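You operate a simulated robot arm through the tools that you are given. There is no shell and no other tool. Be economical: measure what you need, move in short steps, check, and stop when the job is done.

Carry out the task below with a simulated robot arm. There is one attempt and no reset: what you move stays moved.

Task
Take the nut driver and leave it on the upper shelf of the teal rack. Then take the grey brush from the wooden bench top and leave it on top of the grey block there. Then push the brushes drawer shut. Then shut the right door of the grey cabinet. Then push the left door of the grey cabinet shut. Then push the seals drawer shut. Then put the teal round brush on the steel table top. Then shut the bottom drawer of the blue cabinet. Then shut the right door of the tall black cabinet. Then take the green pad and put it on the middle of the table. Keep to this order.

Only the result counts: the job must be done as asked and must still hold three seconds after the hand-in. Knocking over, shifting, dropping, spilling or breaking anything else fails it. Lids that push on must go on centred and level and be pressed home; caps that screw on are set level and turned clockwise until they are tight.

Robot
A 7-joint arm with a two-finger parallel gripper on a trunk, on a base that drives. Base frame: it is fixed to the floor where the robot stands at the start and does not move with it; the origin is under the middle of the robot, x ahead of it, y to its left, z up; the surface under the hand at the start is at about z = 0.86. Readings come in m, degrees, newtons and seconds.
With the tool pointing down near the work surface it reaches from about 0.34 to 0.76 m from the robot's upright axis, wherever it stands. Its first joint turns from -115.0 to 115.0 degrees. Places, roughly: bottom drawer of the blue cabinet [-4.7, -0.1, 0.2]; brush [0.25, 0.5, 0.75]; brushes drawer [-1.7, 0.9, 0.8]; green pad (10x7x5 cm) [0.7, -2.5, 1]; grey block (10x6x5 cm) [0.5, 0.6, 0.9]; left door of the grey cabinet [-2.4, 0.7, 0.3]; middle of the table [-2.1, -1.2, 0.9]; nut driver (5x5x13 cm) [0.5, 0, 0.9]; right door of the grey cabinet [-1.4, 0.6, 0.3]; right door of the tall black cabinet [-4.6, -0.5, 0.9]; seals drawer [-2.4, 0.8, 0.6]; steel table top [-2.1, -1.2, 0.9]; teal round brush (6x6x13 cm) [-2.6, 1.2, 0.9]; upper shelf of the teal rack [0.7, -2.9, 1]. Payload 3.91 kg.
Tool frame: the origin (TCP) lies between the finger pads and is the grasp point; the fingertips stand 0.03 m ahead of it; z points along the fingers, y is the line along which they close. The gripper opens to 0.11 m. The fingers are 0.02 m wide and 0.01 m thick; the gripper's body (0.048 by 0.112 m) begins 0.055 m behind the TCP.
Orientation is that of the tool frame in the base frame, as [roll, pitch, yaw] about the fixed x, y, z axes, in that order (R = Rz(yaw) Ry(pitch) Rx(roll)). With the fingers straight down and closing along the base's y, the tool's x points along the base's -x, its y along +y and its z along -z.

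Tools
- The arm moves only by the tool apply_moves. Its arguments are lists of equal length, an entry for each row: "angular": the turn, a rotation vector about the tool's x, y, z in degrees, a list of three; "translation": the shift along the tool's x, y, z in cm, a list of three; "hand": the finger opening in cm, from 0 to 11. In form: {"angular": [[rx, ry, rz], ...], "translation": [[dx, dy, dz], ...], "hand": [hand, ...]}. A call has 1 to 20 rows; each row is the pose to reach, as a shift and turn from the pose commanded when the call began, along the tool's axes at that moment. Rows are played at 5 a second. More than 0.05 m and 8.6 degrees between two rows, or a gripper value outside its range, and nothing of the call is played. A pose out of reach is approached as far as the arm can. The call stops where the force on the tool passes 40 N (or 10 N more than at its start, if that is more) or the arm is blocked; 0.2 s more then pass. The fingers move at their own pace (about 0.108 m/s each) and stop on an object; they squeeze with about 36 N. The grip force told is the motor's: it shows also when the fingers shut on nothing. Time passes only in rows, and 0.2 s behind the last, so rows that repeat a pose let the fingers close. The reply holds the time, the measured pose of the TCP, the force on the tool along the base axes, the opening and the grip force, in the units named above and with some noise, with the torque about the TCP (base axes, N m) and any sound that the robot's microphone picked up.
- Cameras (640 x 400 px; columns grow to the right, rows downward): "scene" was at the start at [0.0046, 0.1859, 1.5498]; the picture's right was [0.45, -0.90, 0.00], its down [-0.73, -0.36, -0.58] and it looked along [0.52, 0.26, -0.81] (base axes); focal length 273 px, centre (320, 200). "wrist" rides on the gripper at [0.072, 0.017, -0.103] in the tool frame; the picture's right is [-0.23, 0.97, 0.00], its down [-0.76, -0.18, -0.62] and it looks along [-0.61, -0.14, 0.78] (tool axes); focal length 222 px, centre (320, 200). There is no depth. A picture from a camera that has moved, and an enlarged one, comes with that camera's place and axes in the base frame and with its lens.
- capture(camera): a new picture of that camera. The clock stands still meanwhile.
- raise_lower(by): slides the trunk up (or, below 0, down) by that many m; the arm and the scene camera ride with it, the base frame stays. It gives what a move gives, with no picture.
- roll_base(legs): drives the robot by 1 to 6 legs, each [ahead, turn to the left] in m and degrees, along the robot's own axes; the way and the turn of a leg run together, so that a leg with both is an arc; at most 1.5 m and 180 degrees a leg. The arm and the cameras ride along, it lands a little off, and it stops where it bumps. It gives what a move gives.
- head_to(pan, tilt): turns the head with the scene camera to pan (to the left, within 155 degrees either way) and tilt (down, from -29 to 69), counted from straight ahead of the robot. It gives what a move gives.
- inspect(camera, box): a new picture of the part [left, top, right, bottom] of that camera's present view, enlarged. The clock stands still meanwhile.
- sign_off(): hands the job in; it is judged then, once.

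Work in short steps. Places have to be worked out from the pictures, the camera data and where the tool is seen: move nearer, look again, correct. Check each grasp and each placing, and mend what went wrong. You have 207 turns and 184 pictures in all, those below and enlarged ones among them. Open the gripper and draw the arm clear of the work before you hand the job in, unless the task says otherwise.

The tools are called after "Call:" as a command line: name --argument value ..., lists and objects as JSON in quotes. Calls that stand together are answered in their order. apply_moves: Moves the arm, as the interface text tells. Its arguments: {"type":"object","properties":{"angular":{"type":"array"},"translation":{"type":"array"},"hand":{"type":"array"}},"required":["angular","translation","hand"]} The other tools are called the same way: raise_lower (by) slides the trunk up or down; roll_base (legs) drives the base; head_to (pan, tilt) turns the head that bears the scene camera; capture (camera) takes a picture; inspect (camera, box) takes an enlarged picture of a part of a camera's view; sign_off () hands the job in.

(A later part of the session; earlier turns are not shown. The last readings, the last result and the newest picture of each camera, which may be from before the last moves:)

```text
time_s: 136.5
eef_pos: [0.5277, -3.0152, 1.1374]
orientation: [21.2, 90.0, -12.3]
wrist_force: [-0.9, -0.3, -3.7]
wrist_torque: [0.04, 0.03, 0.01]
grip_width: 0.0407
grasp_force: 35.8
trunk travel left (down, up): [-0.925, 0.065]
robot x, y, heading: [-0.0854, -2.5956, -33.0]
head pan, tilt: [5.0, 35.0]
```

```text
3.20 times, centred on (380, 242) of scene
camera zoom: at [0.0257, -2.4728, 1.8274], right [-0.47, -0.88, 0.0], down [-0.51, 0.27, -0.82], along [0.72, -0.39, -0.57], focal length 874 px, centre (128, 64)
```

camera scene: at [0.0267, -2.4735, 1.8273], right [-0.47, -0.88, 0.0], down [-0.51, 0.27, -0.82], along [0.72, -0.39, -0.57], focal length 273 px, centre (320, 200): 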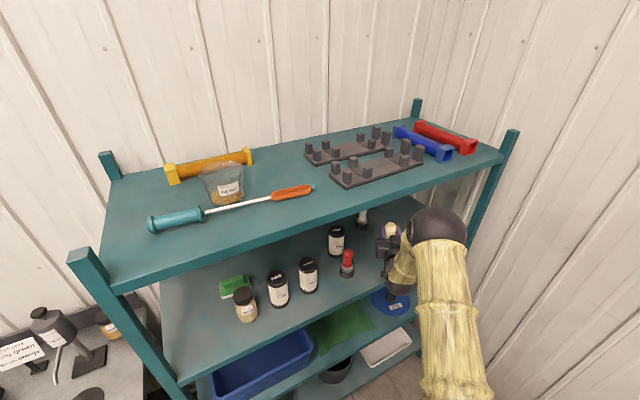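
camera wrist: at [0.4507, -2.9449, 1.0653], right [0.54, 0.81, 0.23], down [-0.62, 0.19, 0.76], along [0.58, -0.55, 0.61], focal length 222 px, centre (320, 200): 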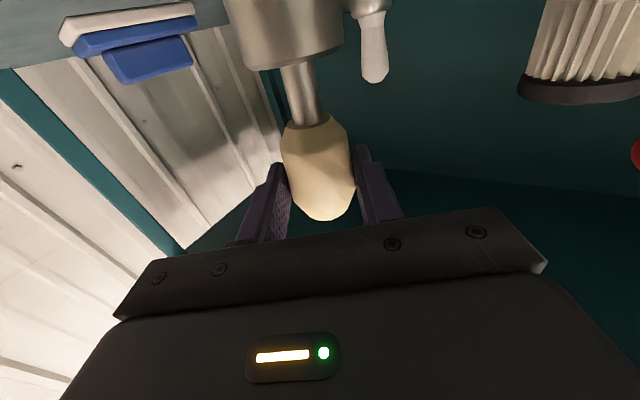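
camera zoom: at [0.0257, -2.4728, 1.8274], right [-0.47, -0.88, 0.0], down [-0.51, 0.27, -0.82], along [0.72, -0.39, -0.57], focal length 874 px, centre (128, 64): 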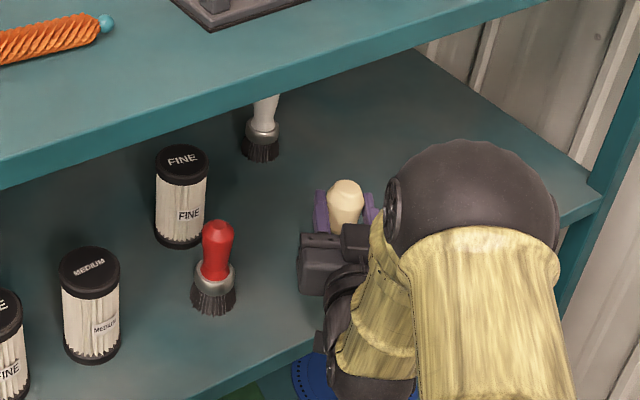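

Good. Keep lowering in small steps until contact.

Call:
apply_moves --angular '[[0, 0, 0], [0, 0, 0], [0, 0, 0]]' --translation '[[0.5, 0, 0], [1.0, 0, 0], [1.0, 0, 0]]' --hand '[0, 0, 0]'

Call:
apply_moves --angular '[[0, 0, 0], [0, 0, 0], [0, 0, 0]]' --translation '[[0.3, 0, 0], [0.6, 0, 0], [0.6, 0, 0]]' --hand '[0, 0, 0]'

```text
time_s: 137.3
eef_pos: [0.5291, -3.0154, 1.1263]
orientation: [-166.6, 89.8, 160.1]
wrist_force: [0.2, -0.1, -2.8]
wrist_torque: [0.03, 0.03, 0.01]
grip_width: 0.0408
grasp_force: 36.7
trunk travel left (down, up): [-0.925, 0.065]
robot x, y, heading: [-0.0882, -2.5902, -33.3]
head pan, tilt: [5.0, 35.0]
```

```text
time_s: 138.1
eef_pos: [0.5292, -3.0137, 1.1216]
orientation: [-160.3, 90.0, 166.4]
wrist_force: [-0.7, 0.9, -2.8]
wrist_torque: [0.02, 0.05, 0.0]
grip_width: 0.0405
grasp_force: 35.9
trunk travel left (down, up): [-0.925, 0.065]
robot x, y, heading: [-0.0829, -2.5925, -33.2]
head pan, tilt: [5.0, 35.0]
```

No contact yet; I look at the wrist view before continuing.

Call:
apply_moves --angular '[[0, 0, 0], [0, 0, 0]]' --translation '[[0.3, 0, 0], [0.5, 0, 0]]' --hand '[0, 0]'

Call:
capture --camera "wrist"

```text
time_s: 138.7
eef_pos: [0.5287, -3.0145, 1.1167]
orientation: [-108.8, 90.0, -142.1]
wrist_force: [-0.2, -0.2, -0.2]
wrist_torque: [-0.03, 0.01, 0.02]
grip_width: 0.0406
grasp_force: 36.1
trunk travel left (down, up): [-0.925, 0.065]
robot x, y, heading: [-0.0844, -2.5905, -33.2]
head pan, tilt: [5.0, 35.0]
```

```text
151 pictures are left
camera wrist: at [0.4509, -2.9448, 1.0445], right [0.54, 0.81, 0.23], down [-0.62, 0.19, 0.76], along [0.58, -0.55, 0.61], focal length 222 px, centre (320, 200)
```

wrist: 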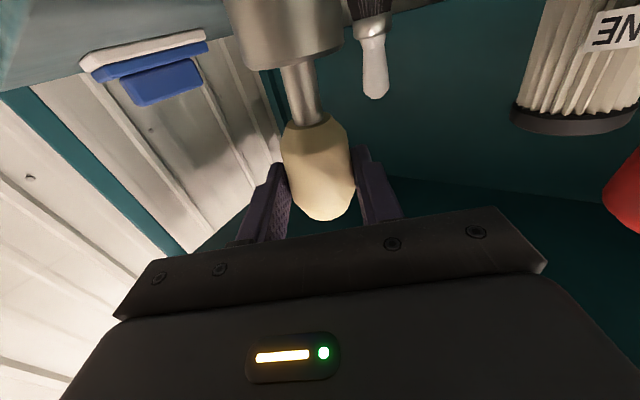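

The weight has just gone off the wrist (−3 → −0.2 N): contact. One more mm, then open and back out.

Call:
apply_moves --angular '[[0, 0, 0], [0, 0, 0]]' --translation '[[0.15, 0, 0], [0.15, 0, 0]]' --hand '[0, 0]'

Call:
apply_moves --angular '[[0, 0, 0], [0, 0, 0], [0, 0, 0]]' --translation '[[0, 0, 0], [0, 0, 0], [0, 0, 0]]' --hand '[8, 8, 8]'

Call:
capture --camera "wrist"

```text
time_s: 139.3
eef_pos: [0.5284, -3.0141, 1.1164]
orientation: [-18.0, 89.9, -51.3]
wrist_force: [1.7, -1.1, 7.0]
wrist_torque: [-0.29, -0.1, 0.06]
grip_width: 0.0407
grasp_force: 36.0
trunk travel left (down, up): [-0.925, 0.065]
robot x, y, heading: [-0.0856, -2.5893, -32.9]
head pan, tilt: [5.0, 35.0]
```

```text
time_s: 140.1
eef_pos: [0.5263, -3.0142, 1.1155]
orientation: [-163.3, 89.9, 163.4]
wrist_force: [-0.1, -0.5, -0.3]
wrist_torque: [0.04, 0.02, 0.03]
grip_width: 0.0801
grasp_force: 0.0
trunk travel left (down, up): [-0.925, 0.065]
robot x, y, heading: [-0.0849, -2.5921, -33.0]
head pan, tilt: [5.0, 35.0]
```

```text
150 pictures are left
camera wrist: at [0.4506, -2.9445, 1.0428], right [0.54, 0.81, 0.23], down [-0.62, 0.19, 0.76], along [0.58, -0.55, 0.61], focal length 222 px, centre (320, 200)
```

wrist: 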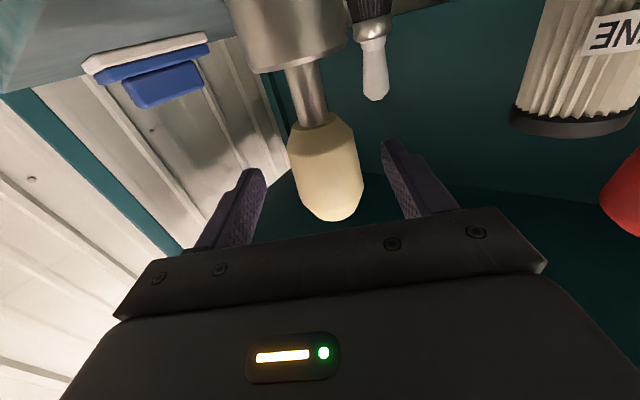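

It stands free. I back straight out slowly with the base and check.

Call:
roll_base --legs '[[-0.12, 0], [-0.3, 0]]'

Call:
capture --camera "scene"

```text
time_s: 143.3
eef_pos: [0.1754, -2.7853, 1.1137]
orientation: [-148.9, 89.8, 177.5]
wrist_force: [-0.8, -0.1, 1.0]
wrist_torque: [0.01, -0.01, -0.01]
grip_width: 0.0801
grasp_force: 0.1
trunk travel left (down, up): [-0.925, 0.065]
robot x, y, heading: [-0.437, -2.3618, -33.1]
head pan, tilt: [5.0, 35.0]
```

```text
149 pictures are left
camera scene: at [-0.3271, -2.2423, 1.8274], right [-0.47, -0.88, 0.0], down [-0.51, 0.27, -0.82], along [0.72, -0.39, -0.57], focal length 273 px, centre (320, 200)
```

scene: 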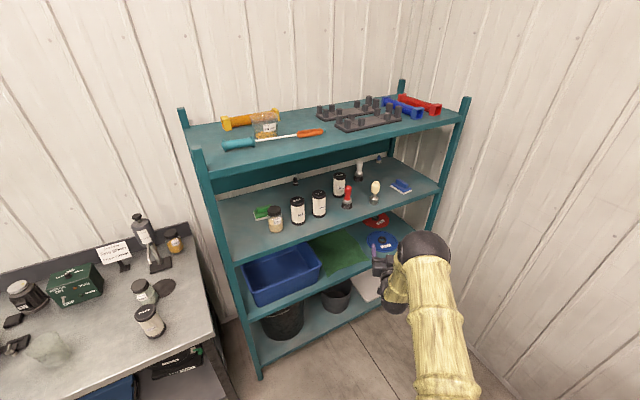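

The driver stands on the upper shelf. Next I fold the arm to tool-down and drive back to the wooden bench.

Call:
apply_moves --angular '[[0, 7.5, 0], [0, 15, 0], [0, 22.5, 0], [0, 30, 0], [0, 37.5, 0], [0, 45, 0], [0, 52.5, 0], [0, 60, 0], [0, 67.5, 0], [0, 75, 0], [0, 82.5, 0], [0, 90, 0], [0, 90, 0]]' --translation '[[-1, 0, -1], [-2, 0, -3], [-4, 0, -5], [-6, 0, -7], [-8, 0, -9], [-10, 0, -11], [-10, 0, -13], [-10, 0, -15], [-10, 0, -17], [-10, 0, -19], [-10, 0, -21], [-10, 0, -24], [-10, 0, -24]]' --hand '[11, 11, 11, 11, 11, 11, 11, 11, 11, 11, 11, 11, 11]'

Call:
roll_base --legs '[[0, -56], [-1.4, 0], [-1.35, 0], [0, 88]]'

Call:
head_to --pan 5 --tilt 45

Call:
capture --camera "scene"

```text
time_s: 146.1
eef_pos: [-0.0245, -2.6541, 1.214]
orientation: [180.0, -0.2, 146.4]
wrist_force: [0.1, 0.5, 0.2]
wrist_torque: [0.01, 0.0, 0.0]
grip_width: 0.1103
grasp_force: 0.0
trunk travel left (down, up): [-0.925, 0.065]
robot x, y, heading: [-0.4376, -2.3627, -33.1]
head pan, tilt: [5.0, 35.0]
```

```text
time_s: 170.9
eef_pos: [-0.0066, 0.3855, 1.215]
orientation: [-180.0, -0.2, -180.0]
wrist_force: [0.0, 0.6, -0.4]
wrist_torque: [0.01, 0.0, -0.04]
grip_width: 0.1102
grasp_force: 0.0
trunk travel left (down, up): [-0.925, 0.065]
robot x, y, heading: [-0.5119, 0.3975, 0.4]
head pan, tilt: [5.0, 35.0]
```

```text
time_s: 171.6
eef_pos: [-0.0072, 0.3854, 1.215]
orientation: [-180.0, -0.2, 180.0]
wrist_force: [-0.1, 0.3, -0.2]
wrist_torque: [-0.01, 0.01, -0.01]
grip_width: 0.1101
grasp_force: 0.0
trunk travel left (down, up): [-0.925, 0.065]
robot x, y, heading: [-0.5073, 0.399, -0.1]
head pan, tilt: [5.0, 45.0]
```

```text
148 pictures are left
camera scene: at [-0.4915, 0.5618, 1.8126], right [0.09, -1.0, 0.0], down [-0.7, -0.06, -0.71], along [0.7, 0.06, -0.71], focal length 273 px, centre (320, 200)
```

scene: 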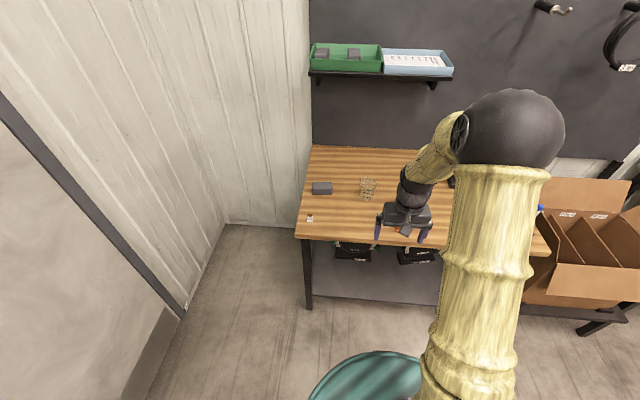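

Advance to the bench and look from the wrist camera.

Call:
roll_base --legs '[[0.3, 0]]'

Call:
capture --camera "wrist"

Call:
head_to --pan 15 --tilt 60

Call:
capture --camera "scene"

```text
time_s: 173.9
eef_pos: [0.2941, 0.3893, 1.2147]
orientation: [179.9, -0.1, -179.9]
wrist_force: [-0.2, -0.2, 0.2]
wrist_torque: [-0.01, 0.01, -0.03]
grip_width: 0.1098
grasp_force: 0.0
trunk travel left (down, up): [-0.925, 0.065]
robot x, y, heading: [-0.2111, 0.4018, 0.3]
head pan, tilt: [5.0, 45.0]
```

```text
147 pictures are left
camera wrist: at [0.2217, 0.4044, 1.319], right [0.22, 0.97, 0.0], down [0.76, -0.18, 0.62], along [0.61, -0.14, -0.78], focal length 222 px, centre (320, 200)
```

wrist: 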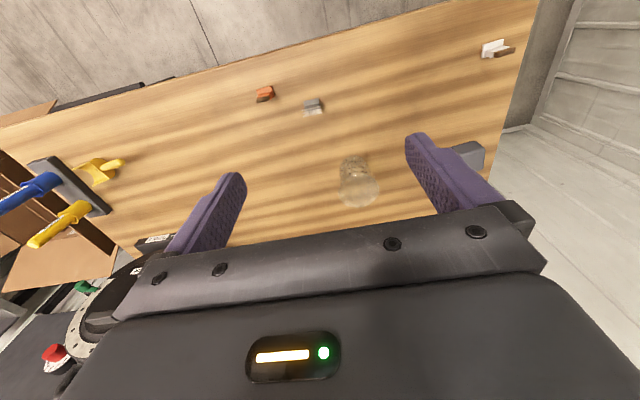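

```text
time_s: 174.7
eef_pos: [0.2938, 0.3895, 1.2148]
orientation: [180.0, -0.1, -179.9]
wrist_force: [0.2, -0.1, -0.7]
wrist_torque: [0.05, -0.02, 0.0]
grip_width: 0.1099
grasp_force: 0.0
trunk travel left (down, up): [-0.925, 0.065]
robot x, y, heading: [-0.213, 0.4037, 0.5]
head pan, tilt: [15.0, 60.0]
```

```text
146 pictures are left
camera scene: at [-0.2079, 0.5735, 1.7932], right [0.27, -0.96, 0.0], down [-0.83, -0.23, -0.5], along [0.48, 0.13, -0.87], focal length 273 px, centre (320, 200)
```

scene: 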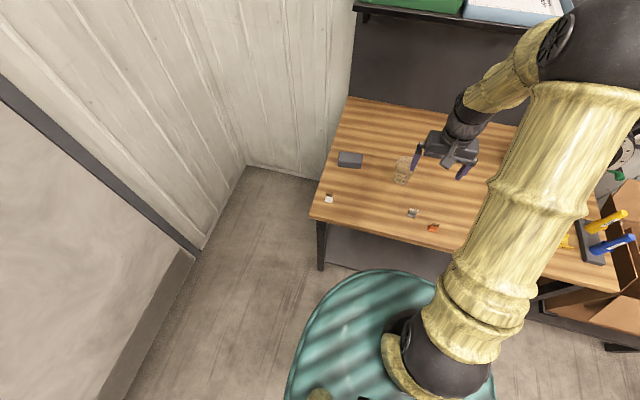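

The grey brush is at about (0.345, 0.365). I zoom for its shape and orientation, and also the block.

Call:
inspect --camera "wrist" --box '[240, 60, 400, 160]'

Call:
inspect --camera "scene" --box '[310, 130, 470, 230]'

```text
4.00 times, centred on (320, 110) of wrist
camera zoom: at [0.2208, 0.4043, 1.3194], right [0.22, 0.97, 0.0], down [0.76, -0.18, 0.62], along [0.61, -0.14, -0.78], focal length 888 px, centre (320, 560)
```

zoom: 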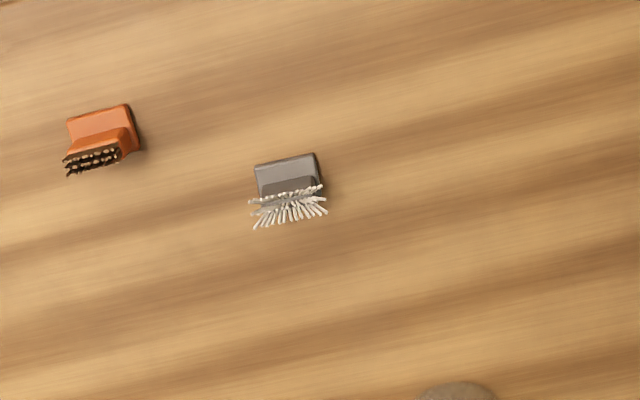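

```text
4.00 times, centred on (390, 180) of scene
camera zoom: at [-0.2079, 0.5735, 1.7932], right [0.27, -0.96, 0.0], down [-0.83, -0.23, -0.5], along [0.48, 0.13, -0.87], focal length 1092 px, centre (40, 280)
```

zoom: 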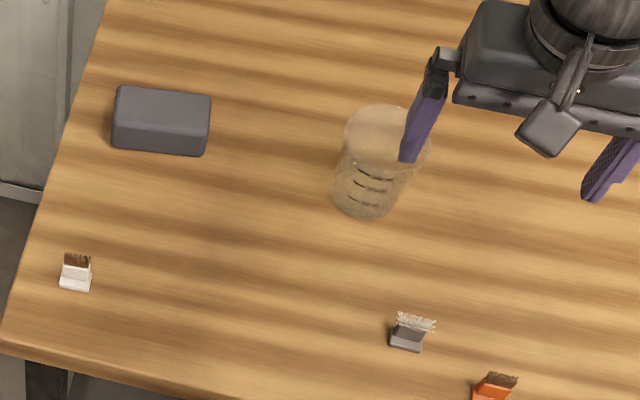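

I lower the trunk 0.19 m for a closer look.

Call:
raise_lower --by -0.19

Call:
capture --camera "wrist"

```text
time_s: 176.8
eef_pos: [0.2944, 0.3891, 1.0246]
orientation: [180.0, -0.1, -179.9]
wrist_force: [-0.2, 0.0, 1.4]
wrist_torque: [0.01, -0.01, 0.0]
grip_width: 0.1099
grasp_force: 0.0
trunk travel left (down, up): [-0.735, 0.255]
robot x, y, heading: [-0.2071, 0.4002, 0.4]
head pan, tilt: [15.0, 60.0]
```

```text
143 pictures are left
camera wrist: at [0.2209, 0.4044, 1.1293], right [0.22, 0.97, 0.0], down [0.76, -0.18, 0.62], along [0.61, -0.14, -0.78], focal length 222 px, centre (320, 200)
```

wrist: 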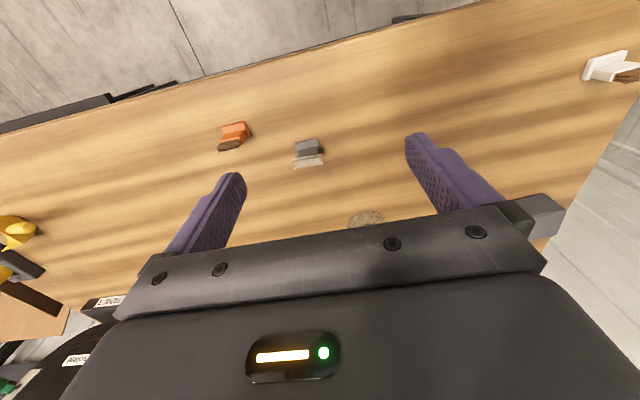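

Call:
inspect --camera "wrist" --box '[260, 110, 372, 180]'

```text
5.71 times, centred on (316, 145) of wrist
camera zoom: at [0.2209, 0.4044, 1.1293], right [0.22, 0.97, 0.0], down [0.76, -0.18, 0.62], along [0.61, -0.14, -0.78], focal length 1269 px, centre (343, 514)
```

zoom: 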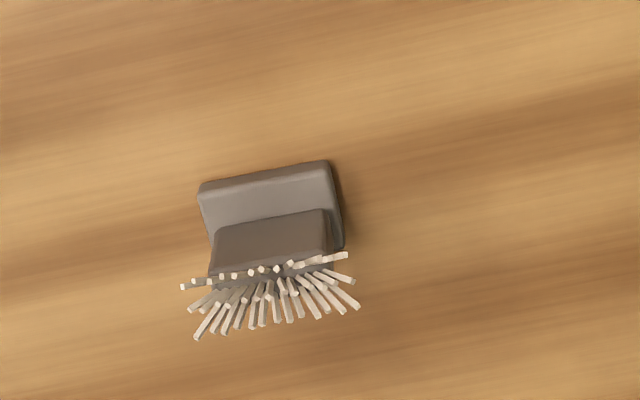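

The brush stands bristles-up on its plate (about 3 cm wide, 5 cm tall), at about (0.34, 0.361), aligned with y. I move above it at z≈0.96 and check.

Call:
apply_moves --angular '[[0, 0, 0], [0, 0, 0], [0, 0, 0]]' --translation '[[-2.3, -1.4, 2], [-4.6, -2.8, 5], [-4.6, -2.8, 5]]' --hand '[7, 7, 7]'

Call:
capture --camera "wrist"

```text
time_s: 177.6
eef_pos: [0.3396, 0.3613, 0.9746]
orientation: [180.0, -0.1, -179.9]
wrist_force: [-0.3, -0.6, 0.4]
wrist_torque: [0.01, 0.01, -0.02]
grip_width: 0.0699
grasp_force: 0.1
trunk travel left (down, up): [-0.735, 0.255]
robot x, y, heading: [-0.2108, 0.401, 0.4]
head pan, tilt: [15.0, 60.0]
```

```text
141 pictures are left
camera wrist: at [0.266, 0.3761, 1.0793], right [0.22, 0.97, 0.0], down [0.76, -0.18, 0.62], along [0.61, -0.14, -0.78], focal length 222 px, centre (320, 200)
```

wrist: 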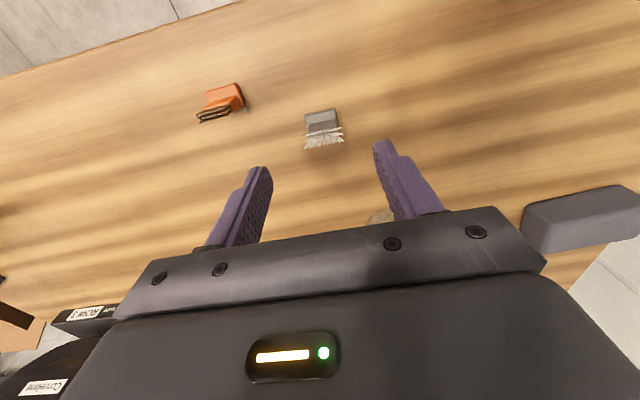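

Centred. Descend to z≈0.897 and close.

Call:
apply_moves --angular '[[0, 0, 0], [0, 0, 0], [0, 0, 0], [0, 0, 0], [0, 0, 0], [0, 0, 0]]' --translation '[[0, 0, 4], [0, 0, 7.7], [0, 0, 7.7], [0, 0, 7.7], [0, 0, 7.7], [0, 0, 7.7]]' --hand '[7, 7, 7, 0, 0, 0]'

Call:
capture --camera "wrist"

```text
time_s: 179.0
eef_pos: [0.3395, 0.3614, 0.8984]
orientation: [-180.0, -0.1, -179.9]
wrist_force: [0.1, 0.6, -0.7]
wrist_torque: [0.0, 0.0, 0.02]
grip_width: 0.0243
grasp_force: 35.5
trunk travel left (down, up): [-0.735, 0.255]
robot x, y, heading: [-0.2099, 0.4033, 0.1]
head pan, tilt: [15.0, 60.0]
```

```text
140 pictures are left
camera wrist: at [0.2664, 0.3771, 1.0017], right [0.22, 0.97, 0.0], down [0.76, -0.18, 0.62], along [0.61, -0.14, -0.78], focal length 222 px, centre (320, 200)
```

wrist: 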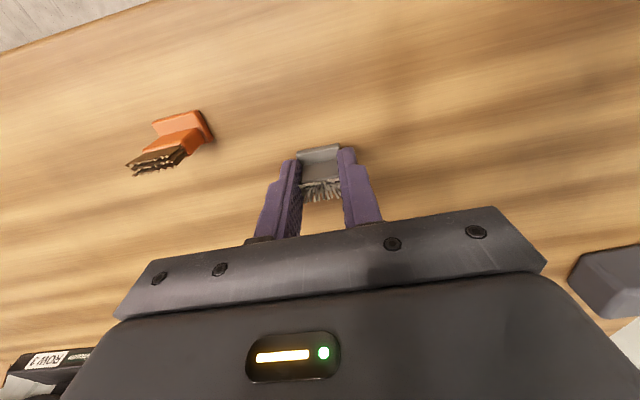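

Gripped at 24 mm. Lift 0.25 m, advance 0.12 m, and look for the grey block.

Call:
raise_lower --by 0.25

Call:
roll_base --legs '[[0.12, 0]]'

Call:
apply_moves --angular '[[0, 0, 0], [0, 0, 0], [0, 0, 0], [0, 0, 0], [0, 0, 0], [0, 0, 0]]' --translation '[[0, 4, 0], [0, 8, 0], [0, 12, 0], [0, 16, 0], [0, 20, 0], [0, 22, 0]]' --hand '[0, 0, 0, 0, 0, 0]'

Call:
capture --camera "wrist"

Call:
capture --camera "scene"

```text
time_s: 181.6
eef_pos: [0.3395, 0.3615, 1.1476]
orientation: [-180.0, -0.2, -179.9]
wrist_force: [0.2, 0.9, 0.1]
wrist_torque: [-0.01, 0.0, -0.04]
grip_width: 0.0244
grasp_force: 36.1
trunk travel left (down, up): [-0.985, 0.005]
robot x, y, heading: [-0.2076, 0.4017, 0.6]
head pan, tilt: [15.0, 60.0]
```

```text
time_s: 182.9
eef_pos: [0.4593, 0.3625, 1.1474]
orientation: [180.0, 0.0, -179.7]
wrist_force: [0.0, -0.3, 0.6]
wrist_torque: [0.02, 0.04, -0.01]
grip_width: 0.024
grasp_force: 35.6
trunk travel left (down, up): [-0.985, 0.005]
robot x, y, heading: [-0.0894, 0.4046, 0.3]
head pan, tilt: [15.0, 60.0]
```

```text
time_s: 184.3
eef_pos: [0.4572, 0.5836, 1.1463]
orientation: [-179.9, -0.2, -179.8]
wrist_force: [0.6, -1.0, -0.2]
wrist_torque: [0.02, 0.03, 0.03]
grip_width: 0.0241
grasp_force: 36.1
trunk travel left (down, up): [-0.985, 0.005]
robot x, y, heading: [-0.0924, 0.4065, 0.7]
head pan, tilt: [15.0, 60.0]
```

```text
139 pictures are left
camera wrist: at [0.3848, 0.5988, 1.2511], right [0.22, 0.97, 0.0], down [0.76, -0.18, 0.62], along [0.61, -0.14, -0.78], focal length 222 px, centre (320, 200)
```

wrist: 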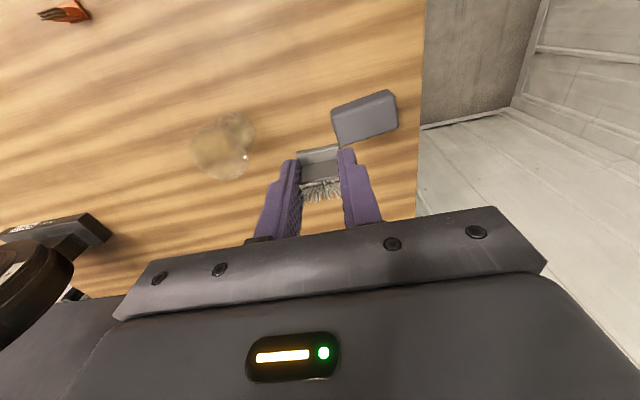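

```text
138 pictures are left
camera scene: at [-0.089, 0.5747, 1.8531], right [0.27, -0.96, 0.0], down [-0.83, -0.23, -0.5], along [0.48, 0.13, -0.87], focal length 273 px, centre (320, 200)
```

scene: 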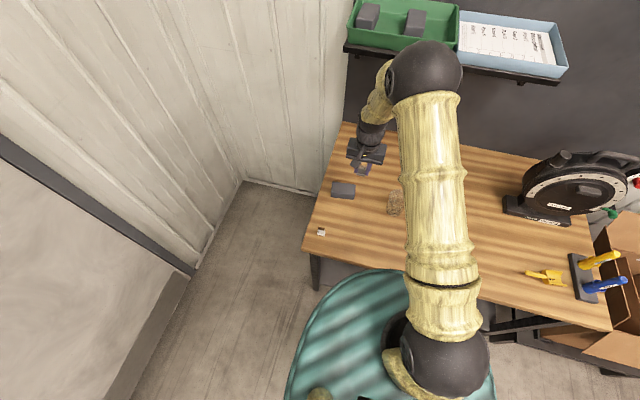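

Block top centre is at about (0.51, 0.642). I move above it and lower most of the way with the trunk.

Call:
apply_moves --angular '[[0, 0, 0], [0, 0, 0], [0, 0, 0]]' --translation '[[-2.6, 2.9, 0], [-5.3, 5.8, 0], [-5.3, 5.8, 0]]' --hand '[0, 0, 0]'

Call:
raise_lower --by -0.15

Call:
capture --camera "wrist"

Call:
inspect --camera "scene" --box '[280, 130, 440, 230]'

```text
time_s: 185.1
eef_pos: [0.5096, 0.6409, 1.1459]
orientation: [-180.0, -0.1, -179.8]
wrist_force: [-0.6, 0.1, -0.3]
wrist_torque: [-0.01, -0.02, 0.01]
grip_width: 0.0243
grasp_force: 36.0
trunk travel left (down, up): [-0.985, 0.005]
robot x, y, heading: [-0.0917, 0.3984, 0.2]
head pan, tilt: [15.0, 60.0]
```

```text
time_s: 186.9
eef_pos: [0.5106, 0.6418, 0.9965]
orientation: [-180.0, 0.0, -179.8]
wrist_force: [0.3, -0.1, -0.2]
wrist_torque: [-0.01, -0.01, 0.01]
grip_width: 0.024
grasp_force: 36.0
trunk travel left (down, up): [-0.835, 0.155]
robot x, y, heading: [-0.0874, 0.4021, 0.7]
head pan, tilt: [15.0, 60.0]
```

```text
137 pictures are left
camera wrist: at [0.4374, 0.6567, 1.1008], right [0.22, 0.97, 0.0], down [0.76, -0.18, 0.62], along [0.61, -0.14, -0.78], focal length 222 px, centre (320, 200)
```

wrist: 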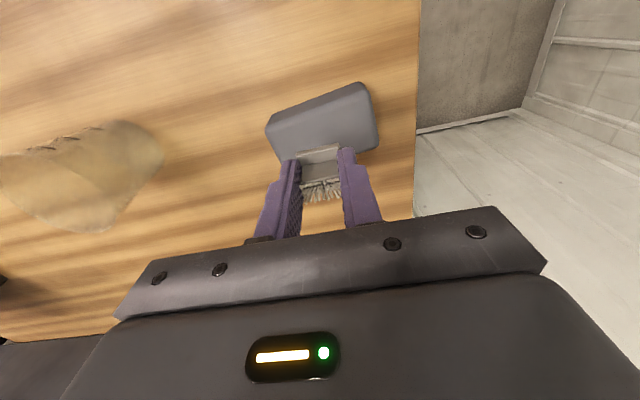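

```text
4.00 times, centred on (360, 180) of scene
camera zoom: at [-0.0893, 0.5745, 1.7031], right [0.27, -0.96, 0.0], down [-0.83, -0.23, -0.5], along [0.48, 0.13, -0.87], focal length 1092 px, centre (160, 280)
```

zoom: 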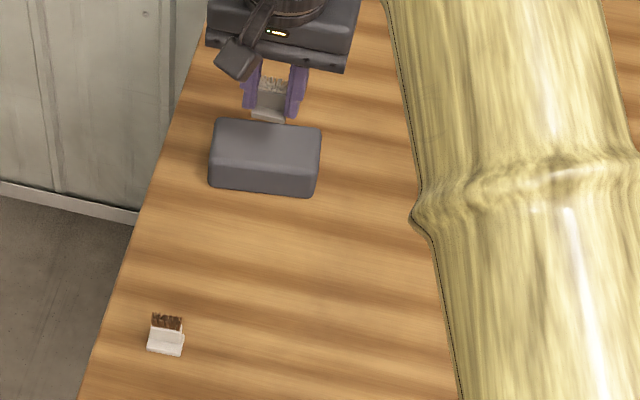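

Good alignment. Shift +0.5 cm in x and lower gently to contact.

Call:
apply_moves --angular '[[0, 0, 0], [0, 0, 0], [0, 0, 0]]' --translation '[[-0.5, 0, 2], [-0.5, 0, 4], [-0.5, 0, 4.3]]' --hand '[0, 0, 0]'

Call:
apply_moves --angular '[[0, 0, 0], [0, 0, 0]]' --translation '[[0, 0, 0.25], [0, 0, 0.5]]' --hand '[0, 0]'

Call:
capture --camera "wrist"

```text
time_s: 187.7
eef_pos: [0.5149, 0.6414, 0.9535]
orientation: [-180.0, -0.2, -179.8]
wrist_force: [0.0, 1.2, -0.2]
wrist_torque: [-0.01, 0.01, 0.01]
grip_width: 0.0242
grasp_force: 36.2
trunk travel left (down, up): [-0.835, 0.155]
robot x, y, heading: [-0.0925, 0.4048, 0.3]
head pan, tilt: [15.0, 60.0]
```

```text
time_s: 188.3
eef_pos: [0.5144, 0.6413, 0.949]
orientation: [179.9, -0.2, -179.8]
wrist_force: [-0.7, 0.0, -0.5]
wrist_torque: [-0.02, -0.02, 0.0]
grip_width: 0.0242
grasp_force: 36.6
trunk travel left (down, up): [-0.835, 0.155]
robot x, y, heading: [-0.0944, 0.4022, 0.5]
head pan, tilt: [15.0, 60.0]
```

```text
135 pictures are left
camera wrist: at [0.4422, 0.6571, 1.0524], right [0.22, 0.97, 0.0], down [0.76, -0.18, 0.62], along [0.61, -0.14, -0.78], focal length 222 px, centre (320, 200)
```

wrist: 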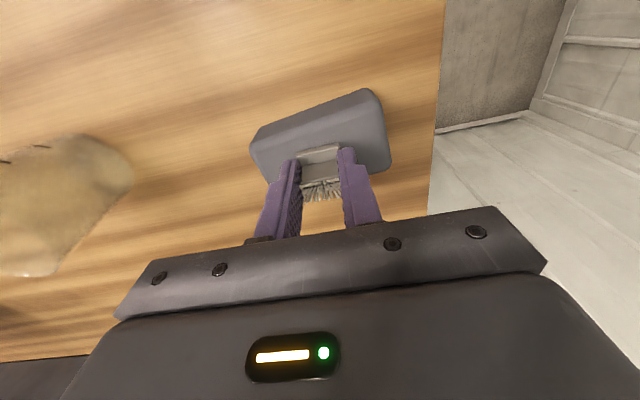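

Not yet touching; continue in 2–3 mm steps.

Call:
apply_moves --angular '[[0, 0, 0], [0, 0, 0]]' --translation '[[0, 0, 0.2], [0, 0, 0.3]]' --hand '[0, 0]'

Call:
apply_moves --angular '[[0, 0, 0], [0, 0, 0]]' --translation '[[0, 0, 0.15], [0, 0, 0.2]]' --hand '[0, 0]'

```text
time_s: 188.9
eef_pos: [0.5145, 0.6419, 0.9457]
orientation: [180.0, -0.1, -179.8]
wrist_force: [0.8, 0.3, 0.6]
wrist_torque: [0.03, 0.02, -0.02]
grip_width: 0.024
grasp_force: 36.0
trunk travel left (down, up): [-0.835, 0.155]
robot x, y, heading: [-0.0933, 0.4028, 0.4]
head pan, tilt: [15.0, 60.0]
```

```text
time_s: 189.5
eef_pos: [0.5153, 0.6427, 0.943]
orientation: [-180.0, -0.2, -179.8]
wrist_force: [-0.4, -0.2, -0.1]
wrist_torque: [0.0, -0.02, 0.0]
grip_width: 0.0243
grasp_force: 36.1
trunk travel left (down, up): [-0.835, 0.155]
robot x, y, heading: [-0.092, 0.4021, 0.4]
head pan, tilt: [15.0, 60.0]
```

Call:
apply_moves --angular '[[0, 0, 0], [0, 0, 0]]' --translation '[[0, 0, 0.2], [0, 0, 0.3]]' --hand '[0, 0]'

Call:
apply_moves --angular '[[0, 0, 0], [0, 0, 0]]' --translation '[[0, 0, 0.2], [0, 0, 0.3]]' --hand '[0, 0]'

Call:
inspect --camera "wrist" --box '[240, 70, 400, 230]'

```text
time_s: 190.1
eef_pos: [0.5152, 0.6417, 0.9415]
orientation: [179.9, 0.0, -179.9]
wrist_force: [-0.5, -0.4, 6.3]
wrist_torque: [0.0, 0.0, 0.06]
grip_width: 0.0241
grasp_force: 35.9
trunk travel left (down, up): [-0.835, 0.155]
robot x, y, heading: [-0.097, 0.4052, 0.2]
head pan, tilt: [15.0, 60.0]
```

```text
time_s: 190.7
eef_pos: [0.5158, 0.6407, 0.9398]
orientation: [179.9, 0.3, -179.8]
wrist_force: [1.5, 0.4, 26.1]
wrist_torque: [-0.04, -0.05, -0.02]
grip_width: 0.0242
grasp_force: 35.8
trunk travel left (down, up): [-0.835, 0.155]
robot x, y, heading: [-0.0889, 0.4038, 0.4]
head pan, tilt: [15.0, 60.0]
```

```text
2.50 times, centred on (320, 150) of wrist
camera zoom: at [0.4414, 0.6568, 1.0448], right [0.22, 0.97, 0.0], down [0.76, -0.18, 0.63], along [0.61, -0.14, -0.78], focal length 555 px, centre (320, 325)
```

zoom: 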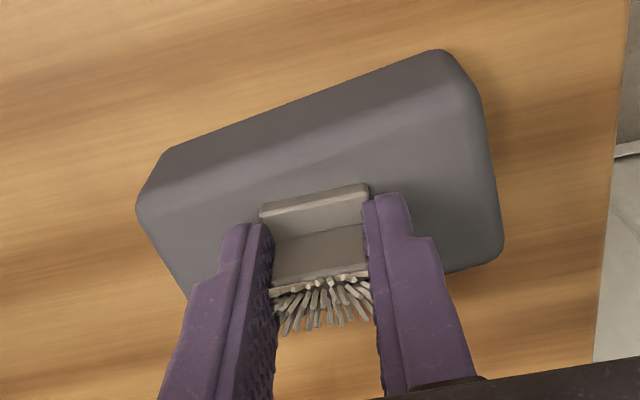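

Seated on the block. Ease up 2 mm, open a little, then withdraw upward.

Call:
apply_moves --angular '[[0, 0, 0], [0, 0, 0], [0, 0, 0], [0, 0, 0], [0, 0, 0], [0, 0, 0], [0, 0, 0], [0, 0, 0]]' --translation '[[0, 0, -0.3], [0, 0, -0.3], [0, 0, -0.3], [0, 0, -0.3], [0, 0, -3], [0, 0, -7], [0, 0, -11], [0, 0, -15]]' --hand '[0, 5, 5, 5, 5, 5, 5, 5]'

Call:
capture --camera "wrist"

Call:
inspect --camera "scene" --box '[280, 130, 440, 230]'

```text
time_s: 192.5
eef_pos: [0.5153, 0.6406, 1.0876]
orientation: [180.0, 0.0, -179.8]
wrist_force: [0.4, -0.3, -0.9]
wrist_torque: [0.02, 0.01, 0.0]
grip_width: 0.0498
grasp_force: 0.0
trunk travel left (down, up): [-0.835, 0.155]
robot x, y, heading: [-0.092, 0.4022, 0.3]
head pan, tilt: [15.0, 60.0]
```

```text
133 pictures are left
camera wrist: at [0.4415, 0.6566, 1.1926], right [0.22, 0.97, 0.0], down [0.76, -0.18, 0.62], along [0.61, -0.14, -0.78], focal length 222 px, centre (320, 200)
```

wrist: 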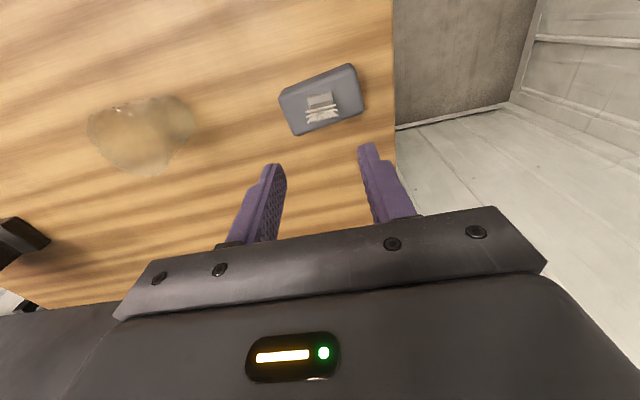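

```text
4.00 times, centred on (360, 180) of scene
camera zoom: at [-0.09, 0.5742, 1.7031], right [0.27, -0.96, 0.0], down [-0.83, -0.23, -0.5], along [0.48, 0.13, -0.87], focal length 1092 px, centre (160, 280)
```

zoom: 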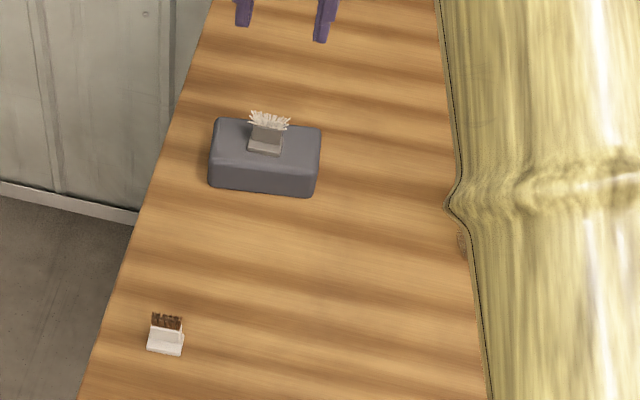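

The brush stands on the block. Next the cabinet: retract the arm, back off, and look at the cabinet front.

Call:
apply_moves --angular '[[0, 0, 0], [0, 0, 0], [0, 0, 0], [0, 0, 0], [0, 0, 0], [0, 0, 0], [0, 0, 0]]' --translation '[[0, -2, -3], [0, -6, -6], [2, -10, -7], [4, -14, -7], [5, -18, -7], [5, -22, -7], [5, -24, -7]]' --hand '[0, 0, 0, 0, 0, 0, 0]'

Call:
roll_base --legs '[[-0.5, 0], [0, -90], [0.4, 0]]'

Call:
head_to --pan -125 --tilt 25

Call:
capture --camera "scene"

```text
time_s: 194.1
eef_pos: [0.4662, 0.4002, 1.1579]
orientation: [-179.9, -0.1, -179.9]
wrist_force: [0.3, -0.1, -0.1]
wrist_torque: [0.0, 0.01, 0.04]
grip_width: 0.0
grasp_force: 36.1
trunk travel left (down, up): [-0.835, 0.155]
robot x, y, heading: [-0.0926, 0.4022, 0.6]
head pan, tilt: [15.0, 60.0]
```

```text
time_s: 205.4
eef_pos: [-0.5917, -0.5615, 1.1572]
orientation: [180.0, -0.1, 90.1]
wrist_force: [-0.5, -0.3, 0.4]
wrist_torque: [0.01, -0.03, 0.01]
grip_width: 0.0002
grasp_force: 36.0
trunk travel left (down, up): [-0.835, 0.155]
robot x, y, heading: [-0.5896, -0.0034, -89.4]
head pan, tilt: [15.0, 60.0]
```

```text
time_s: 207.7
eef_pos: [-0.5933, -0.5595, 1.1582]
orientation: [-180.0, 0.0, 90.1]
wrist_force: [-0.9, 0.5, 0.0]
wrist_torque: [0.03, 0.0, 0.01]
grip_width: 0.0
grasp_force: 35.5
trunk travel left (down, up): [-0.835, 0.155]
robot x, y, heading: [-0.5884, 0.0023, -89.8]
head pan, tilt: [-125.0, 25.0]
```

```text
131 pictures are left
camera scene: at [-0.5141, 0.1119, 1.7532], right [0.57, 0.82, 0.0], down [0.35, -0.24, -0.91], along [-0.75, 0.51, -0.42], focal length 273 px, centre (320, 200)
```

scene: 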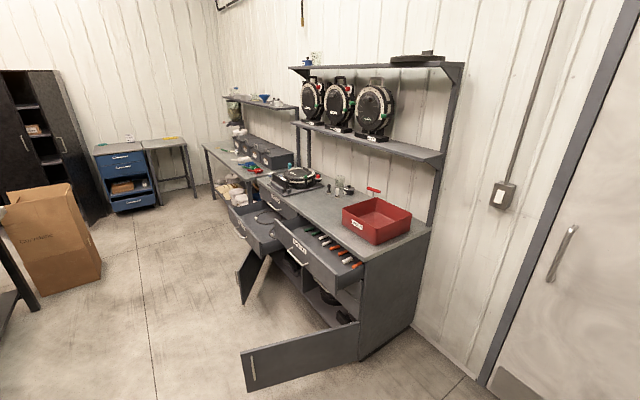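

Call:
inspect --camera "scene" --box '[220, 170, 420, 295]'

Call:
inspect --camera "scene" --box '[220, 260, 440, 400]'

```text
3.20 times, centred on (320, 232) of scene
camera zoom: at [-0.5141, 0.1119, 1.7532], right [0.57, 0.82, 0.0], down [0.35, -0.24, -0.91], along [-0.75, 0.51, -0.42], focal length 874 px, centre (320, 96)
```

zoom: 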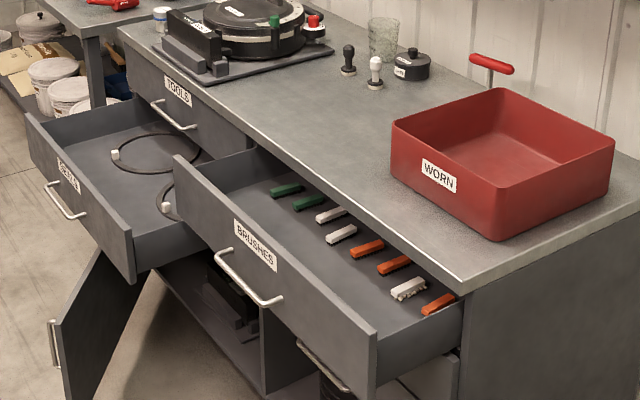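

```text
2.86 times, centred on (330, 330) of scene
camera zoom: at [-0.5141, 0.1119, 1.7532], right [0.57, 0.82, 0.0], down [0.35, -0.24, -0.91], along [-0.75, 0.51, -0.42], focal length 780 px, centre (291, -171)
```

zoom: 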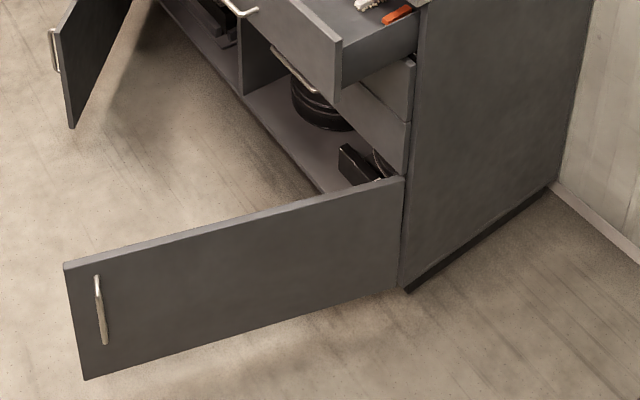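

I need to know the robot's own footprint near the doors; I look down at the base.

Call:
head_to --pan 60 --tilt 69

Call:
capture --camera "scene"

Call:
head_to --pan -20 --tilt 69

Call:
capture --camera "scene"

```text
time_s: 210.4
eef_pos: [-0.5918, -0.5613, 1.1583]
orientation: [180.0, -0.2, 90.1]
wrist_force: [-0.4, -1.0, 0.4]
wrist_torque: [-0.02, 0.01, -0.01]
grip_width: 0.0
grasp_force: 36.4
trunk travel left (down, up): [-0.835, 0.155]
robot x, y, heading: [-0.5894, -0.0007, -89.6]
head pan, tilt: [60.0, 68.8]
```

```text
128 pictures are left
camera scene: at [-0.3895, 0.0321, 1.6937], right [-0.49, -0.87, 0.0], down [-0.81, 0.46, -0.36], along [0.32, -0.18, -0.93], focal length 273 px, centre (320, 200)
```

scene: 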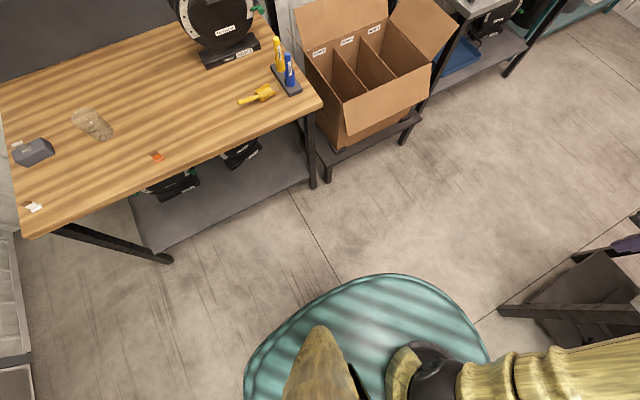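

```text
time_s: 211.9
eef_pos: [-0.5911, -0.5596, 1.1577]
orientation: [180.0, 0.0, 90.0]
wrist_force: [0.9, -0.1, 0.0]
wrist_torque: [0.02, 0.02, -0.01]
grip_width: 0.0
grasp_force: 36.1
trunk travel left (down, up): [-0.835, 0.155]
robot x, y, heading: [-0.5901, -0.0011, -89.4]
head pan, tilt: [-20.0, 68.8]
```

```text
127 pictures are left
camera scene: at [-0.4568, 0.007, 1.6937], right [-0.94, 0.33, 0.0], down [0.31, 0.88, -0.36], along [-0.12, -0.34, -0.93], focal length 273 px, centre (320, 200)
```

scene: 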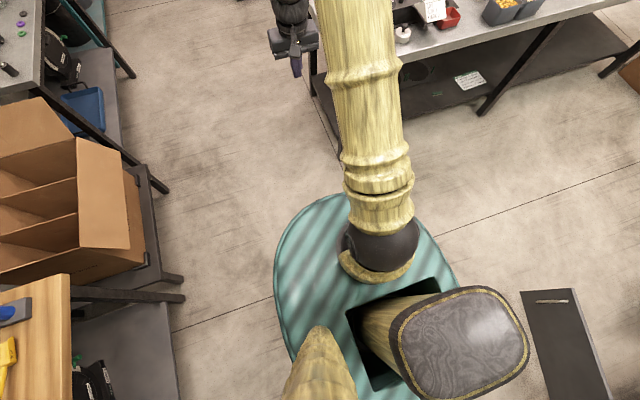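

The platform has a half-width of roughly 0.28 m. I go along y≈−0.2 to x≈−1.85, then turn to face the cabinet (+y).

Call:
roll_base --legs '[[0.2, 0], [0, -90], [1.26, 0], [0, -90]]'

Call:
head_to --pan 0 --tilt 50

Call:
capture --camera "scene"

```text
time_s: 231.8
eef_pos: [-1.8362, 0.3278, 1.1573]
orientation: [-180.0, -0.1, -90.3]
wrist_force: [0.2, 0.0, 1.0]
wrist_torque: [-0.01, -0.01, 0.0]
grip_width: 0.0
grasp_force: 35.4
trunk travel left (down, up): [-0.835, 0.155]
robot x, y, heading: [-1.8443, -0.2339, 90.2]
head pan, tilt: [-20.0, 68.8]
```

```text
time_s: 232.7
eef_pos: [-1.8374, 0.3271, 1.1584]
orientation: [-180.0, -0.1, -90.3]
wrist_force: [-0.3, 0.3, -0.4]
wrist_torque: [0.01, -0.02, 0.01]
grip_width: 0.0001
grasp_force: 35.7
trunk travel left (down, up): [-0.835, 0.155]
robot x, y, heading: [-1.8455, -0.2355, 90.0]
head pan, tilt: [0.0, 50.0]
```

```text
126 pictures are left
camera scene: at [-1.9966, -0.2134, 1.7156], right [1.0, 0.0, 0.0], down [0.0, -0.77, -0.64], along [0.0, 0.64, -0.77], focal length 273 px, centre (320, 200)
```

scene: 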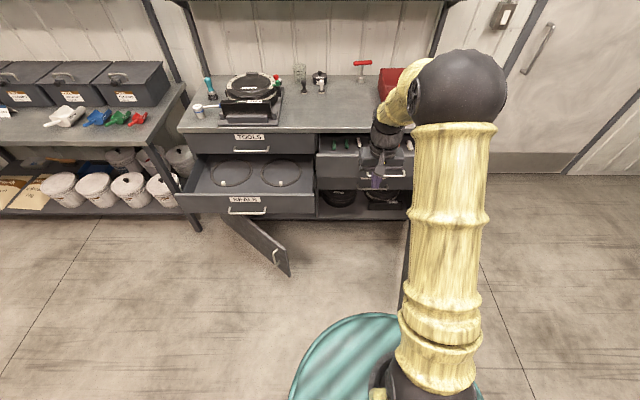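

The drawers and doors are clear now. I tilt the tool to horizontal (pointing +y), shifted toward x≈−1.70.

Call:
apply_moves --angular '[[0, -7.5, 0], [0, -15, 0], [0, -22.5, 0], [0, -30, 0], [0, -37.5, 0], [0, -45, 0], [0, -52.5, 0], [0, -60, 0], [0, -67.5, 0], [0, -75, 0], [0, -82.5, 0], [0, -90, 0], [0, -90, 0]]' --translation '[[-2, -1, -1], [-4, -2, -2], [-6, -3, -3], [-8, -5, -4], [-10, -6, -4], [-12, -8, -4], [-14, -9, -4], [-15, -10, -4], [-16, -11, -4], [-17, -12, -4], [-17.5, -13, -4], [-18, -14, -4], [-18, -14, -4]]' --hand '[0, 0, 0, 0, 0, 0, 0, 0, 0, 0, 0, 0, 0]'

Call:
raise_lower --by -0.38

Call:
capture --camera "scene"

Call:
capture --camera "wrist"

```text
time_s: 235.5
eef_pos: [-1.6973, 0.5069, 1.1981]
orientation: [-43.5, 90.0, 46.2]
wrist_force: [0.2, -0.4, 0.0]
wrist_torque: [0.01, 0.0, -0.01]
grip_width: 0.0
grasp_force: 35.7
trunk travel left (down, up): [-0.835, 0.155]
robot x, y, heading: [-1.846, -0.2308, 89.9]
head pan, tilt: [0.0, 50.0]
```

```text
time_s: 239.1
eef_pos: [-1.6964, 0.5056, 0.8175]
orientation: [-160.8, 89.8, -70.9]
wrist_force: [-0.1, 0.0, 0.5]
wrist_torque: [0.02, 0.02, 0.04]
grip_width: 0.0
grasp_force: 35.9
trunk travel left (down, up): [-0.455, 0.535]
robot x, y, heading: [-1.844, -0.2298, 90.0]
head pan, tilt: [0.0, 50.0]
```

```text
125 pictures are left
camera scene: at [-1.9966, -0.2135, 1.3357], right [1.0, 0.0, 0.0], down [0.0, -0.77, -0.64], along [0.0, 0.64, -0.77], focal length 273 px, centre (320, 200)
```

scene: 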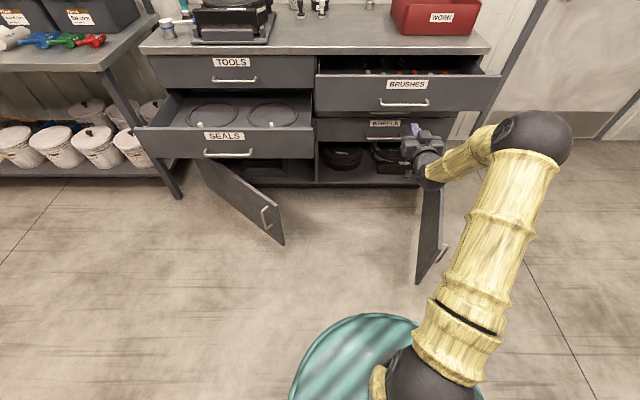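

```text
124 pictures are left
camera wrist: at [-1.7148, 0.4018, 0.746], right [-0.97, 0.0, 0.23], down [0.17, -0.62, 0.76], along [0.14, 0.78, 0.61], focal length 222 px, centre (320, 200)
```

wrist: 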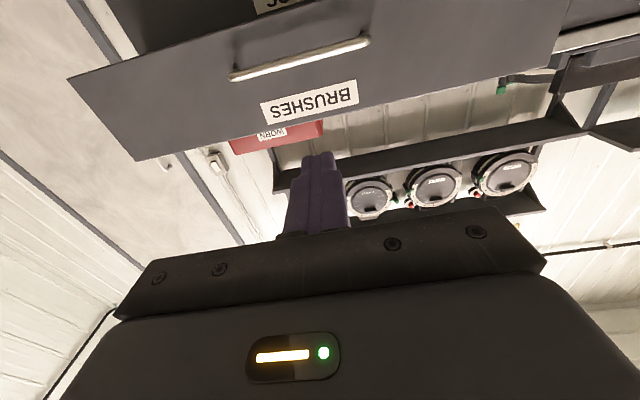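

Panel z spans 0.715–0.856 and TCP is at z 0.8175, x −1.70: good. Drive forward 0.22 m to just before the panel, then push by arm.

Call:
roll_base --legs '[[0.22, 0]]'

Call:
apply_moves --angular '[[0, 0, 0], [0, 0, 0], [0, 0, 0], [0, 0, 0], [0, 0, 0], [0, 0, 0]]' --translation '[[0, 0, 2], [0, 0, 4], [0, 0, 6], [0, 0, 8], [0, 0, 10], [0, 0, 12]]' --hand '[0, 0, 0, 0, 0, 0]'

Call:
capture --camera "scene"

```text
time_s: 241.0
eef_pos: [-1.6986, 0.7261, 0.8171]
orientation: [-162.4, 89.9, -72.7]
wrist_force: [0.3, -0.1, 0.8]
wrist_torque: [0.03, 0.02, 0.01]
grip_width: 0.0002
grasp_force: 37.0
trunk travel left (down, up): [-0.455, 0.535]
robot x, y, heading: [-1.844, -0.0122, 90.3]
head pan, tilt: [0.0, 50.0]
```

```text
time_s: 242.4
eef_pos: [-1.6985, 0.8476, 0.8169]
orientation: [-159.0, 89.9, -69.2]
wrist_force: [0.1, 0.3, 0.5]
wrist_torque: [0.0, 0.0, -0.03]
grip_width: 0.0
grasp_force: 35.9
trunk travel left (down, up): [-0.455, 0.535]
robot x, y, heading: [-1.8434, -0.0116, 89.8]
head pan, tilt: [0.0, 50.0]
```

```text
123 pictures are left
camera scene: at [-1.9971, 0.0064, 1.3356], right [1.0, 0.0, 0.0], down [0.0, -0.77, -0.64], along [0.0, 0.64, -0.77], focal length 273 px, centre (320, 200)
```

scene: 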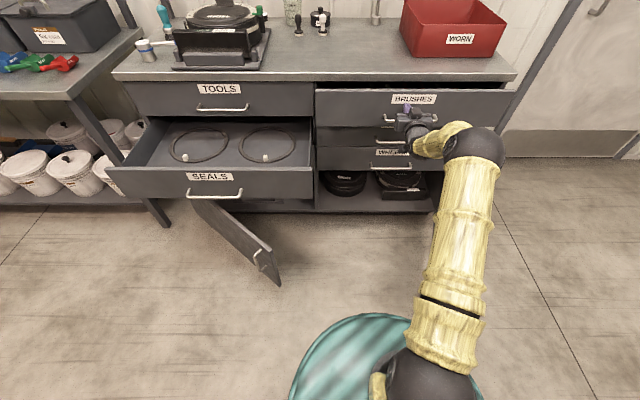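

The drawer is moving in freely. Keep pushing until it stops.

Call:
apply_moves --angular '[[0, 0, 0], [0, 0, 0], [0, 0, 0], [0, 0, 0], [0, 0, 0], [0, 0, 0]]' --translation '[[0, 0, 2], [0, 0, 4], [0, 0, 6], [0, 0, 7], [0, 0, 8], [0, 0, 9]]' --hand '[0, 0, 0, 0, 0, 0]'

Call:
capture --camera "scene"

```text
time_s: 243.6
eef_pos: [-1.6975, 0.92, 0.8186]
orientation: [-163.6, 89.7, -73.7]
wrist_force: [-6.2, -39.5, 4.9]
wrist_torque: [0.5, 0.21, 0.22]
grip_width: 0.0
grasp_force: 36.1
trunk travel left (down, up): [-0.455, 0.535]
robot x, y, heading: [-1.844, -0.0119, 90.4]
head pan, tilt: [0.0, 50.0]
stopped in row 5: the force on the tool passed its limit at 58 N (the readings are from after the stop); the commanded pose is now the measured one
```

```text
122 pictures are left
camera scene: at [-1.9979, -0.0002, 1.3358], right [1.0, 0.0, 0.0], down [0.0, -0.76, -0.65], along [0.0, 0.65, -0.76], focal length 273 px, centre (320, 200)
```

scene: 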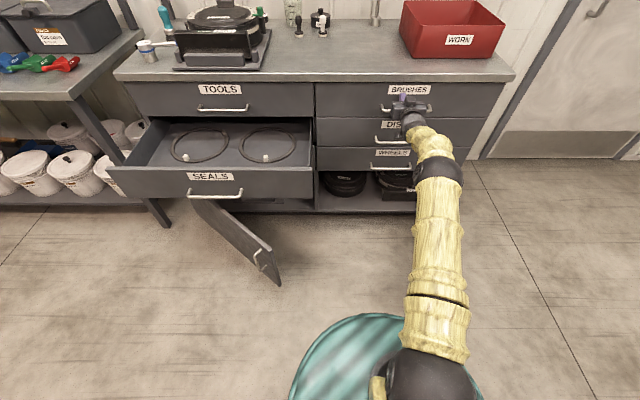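

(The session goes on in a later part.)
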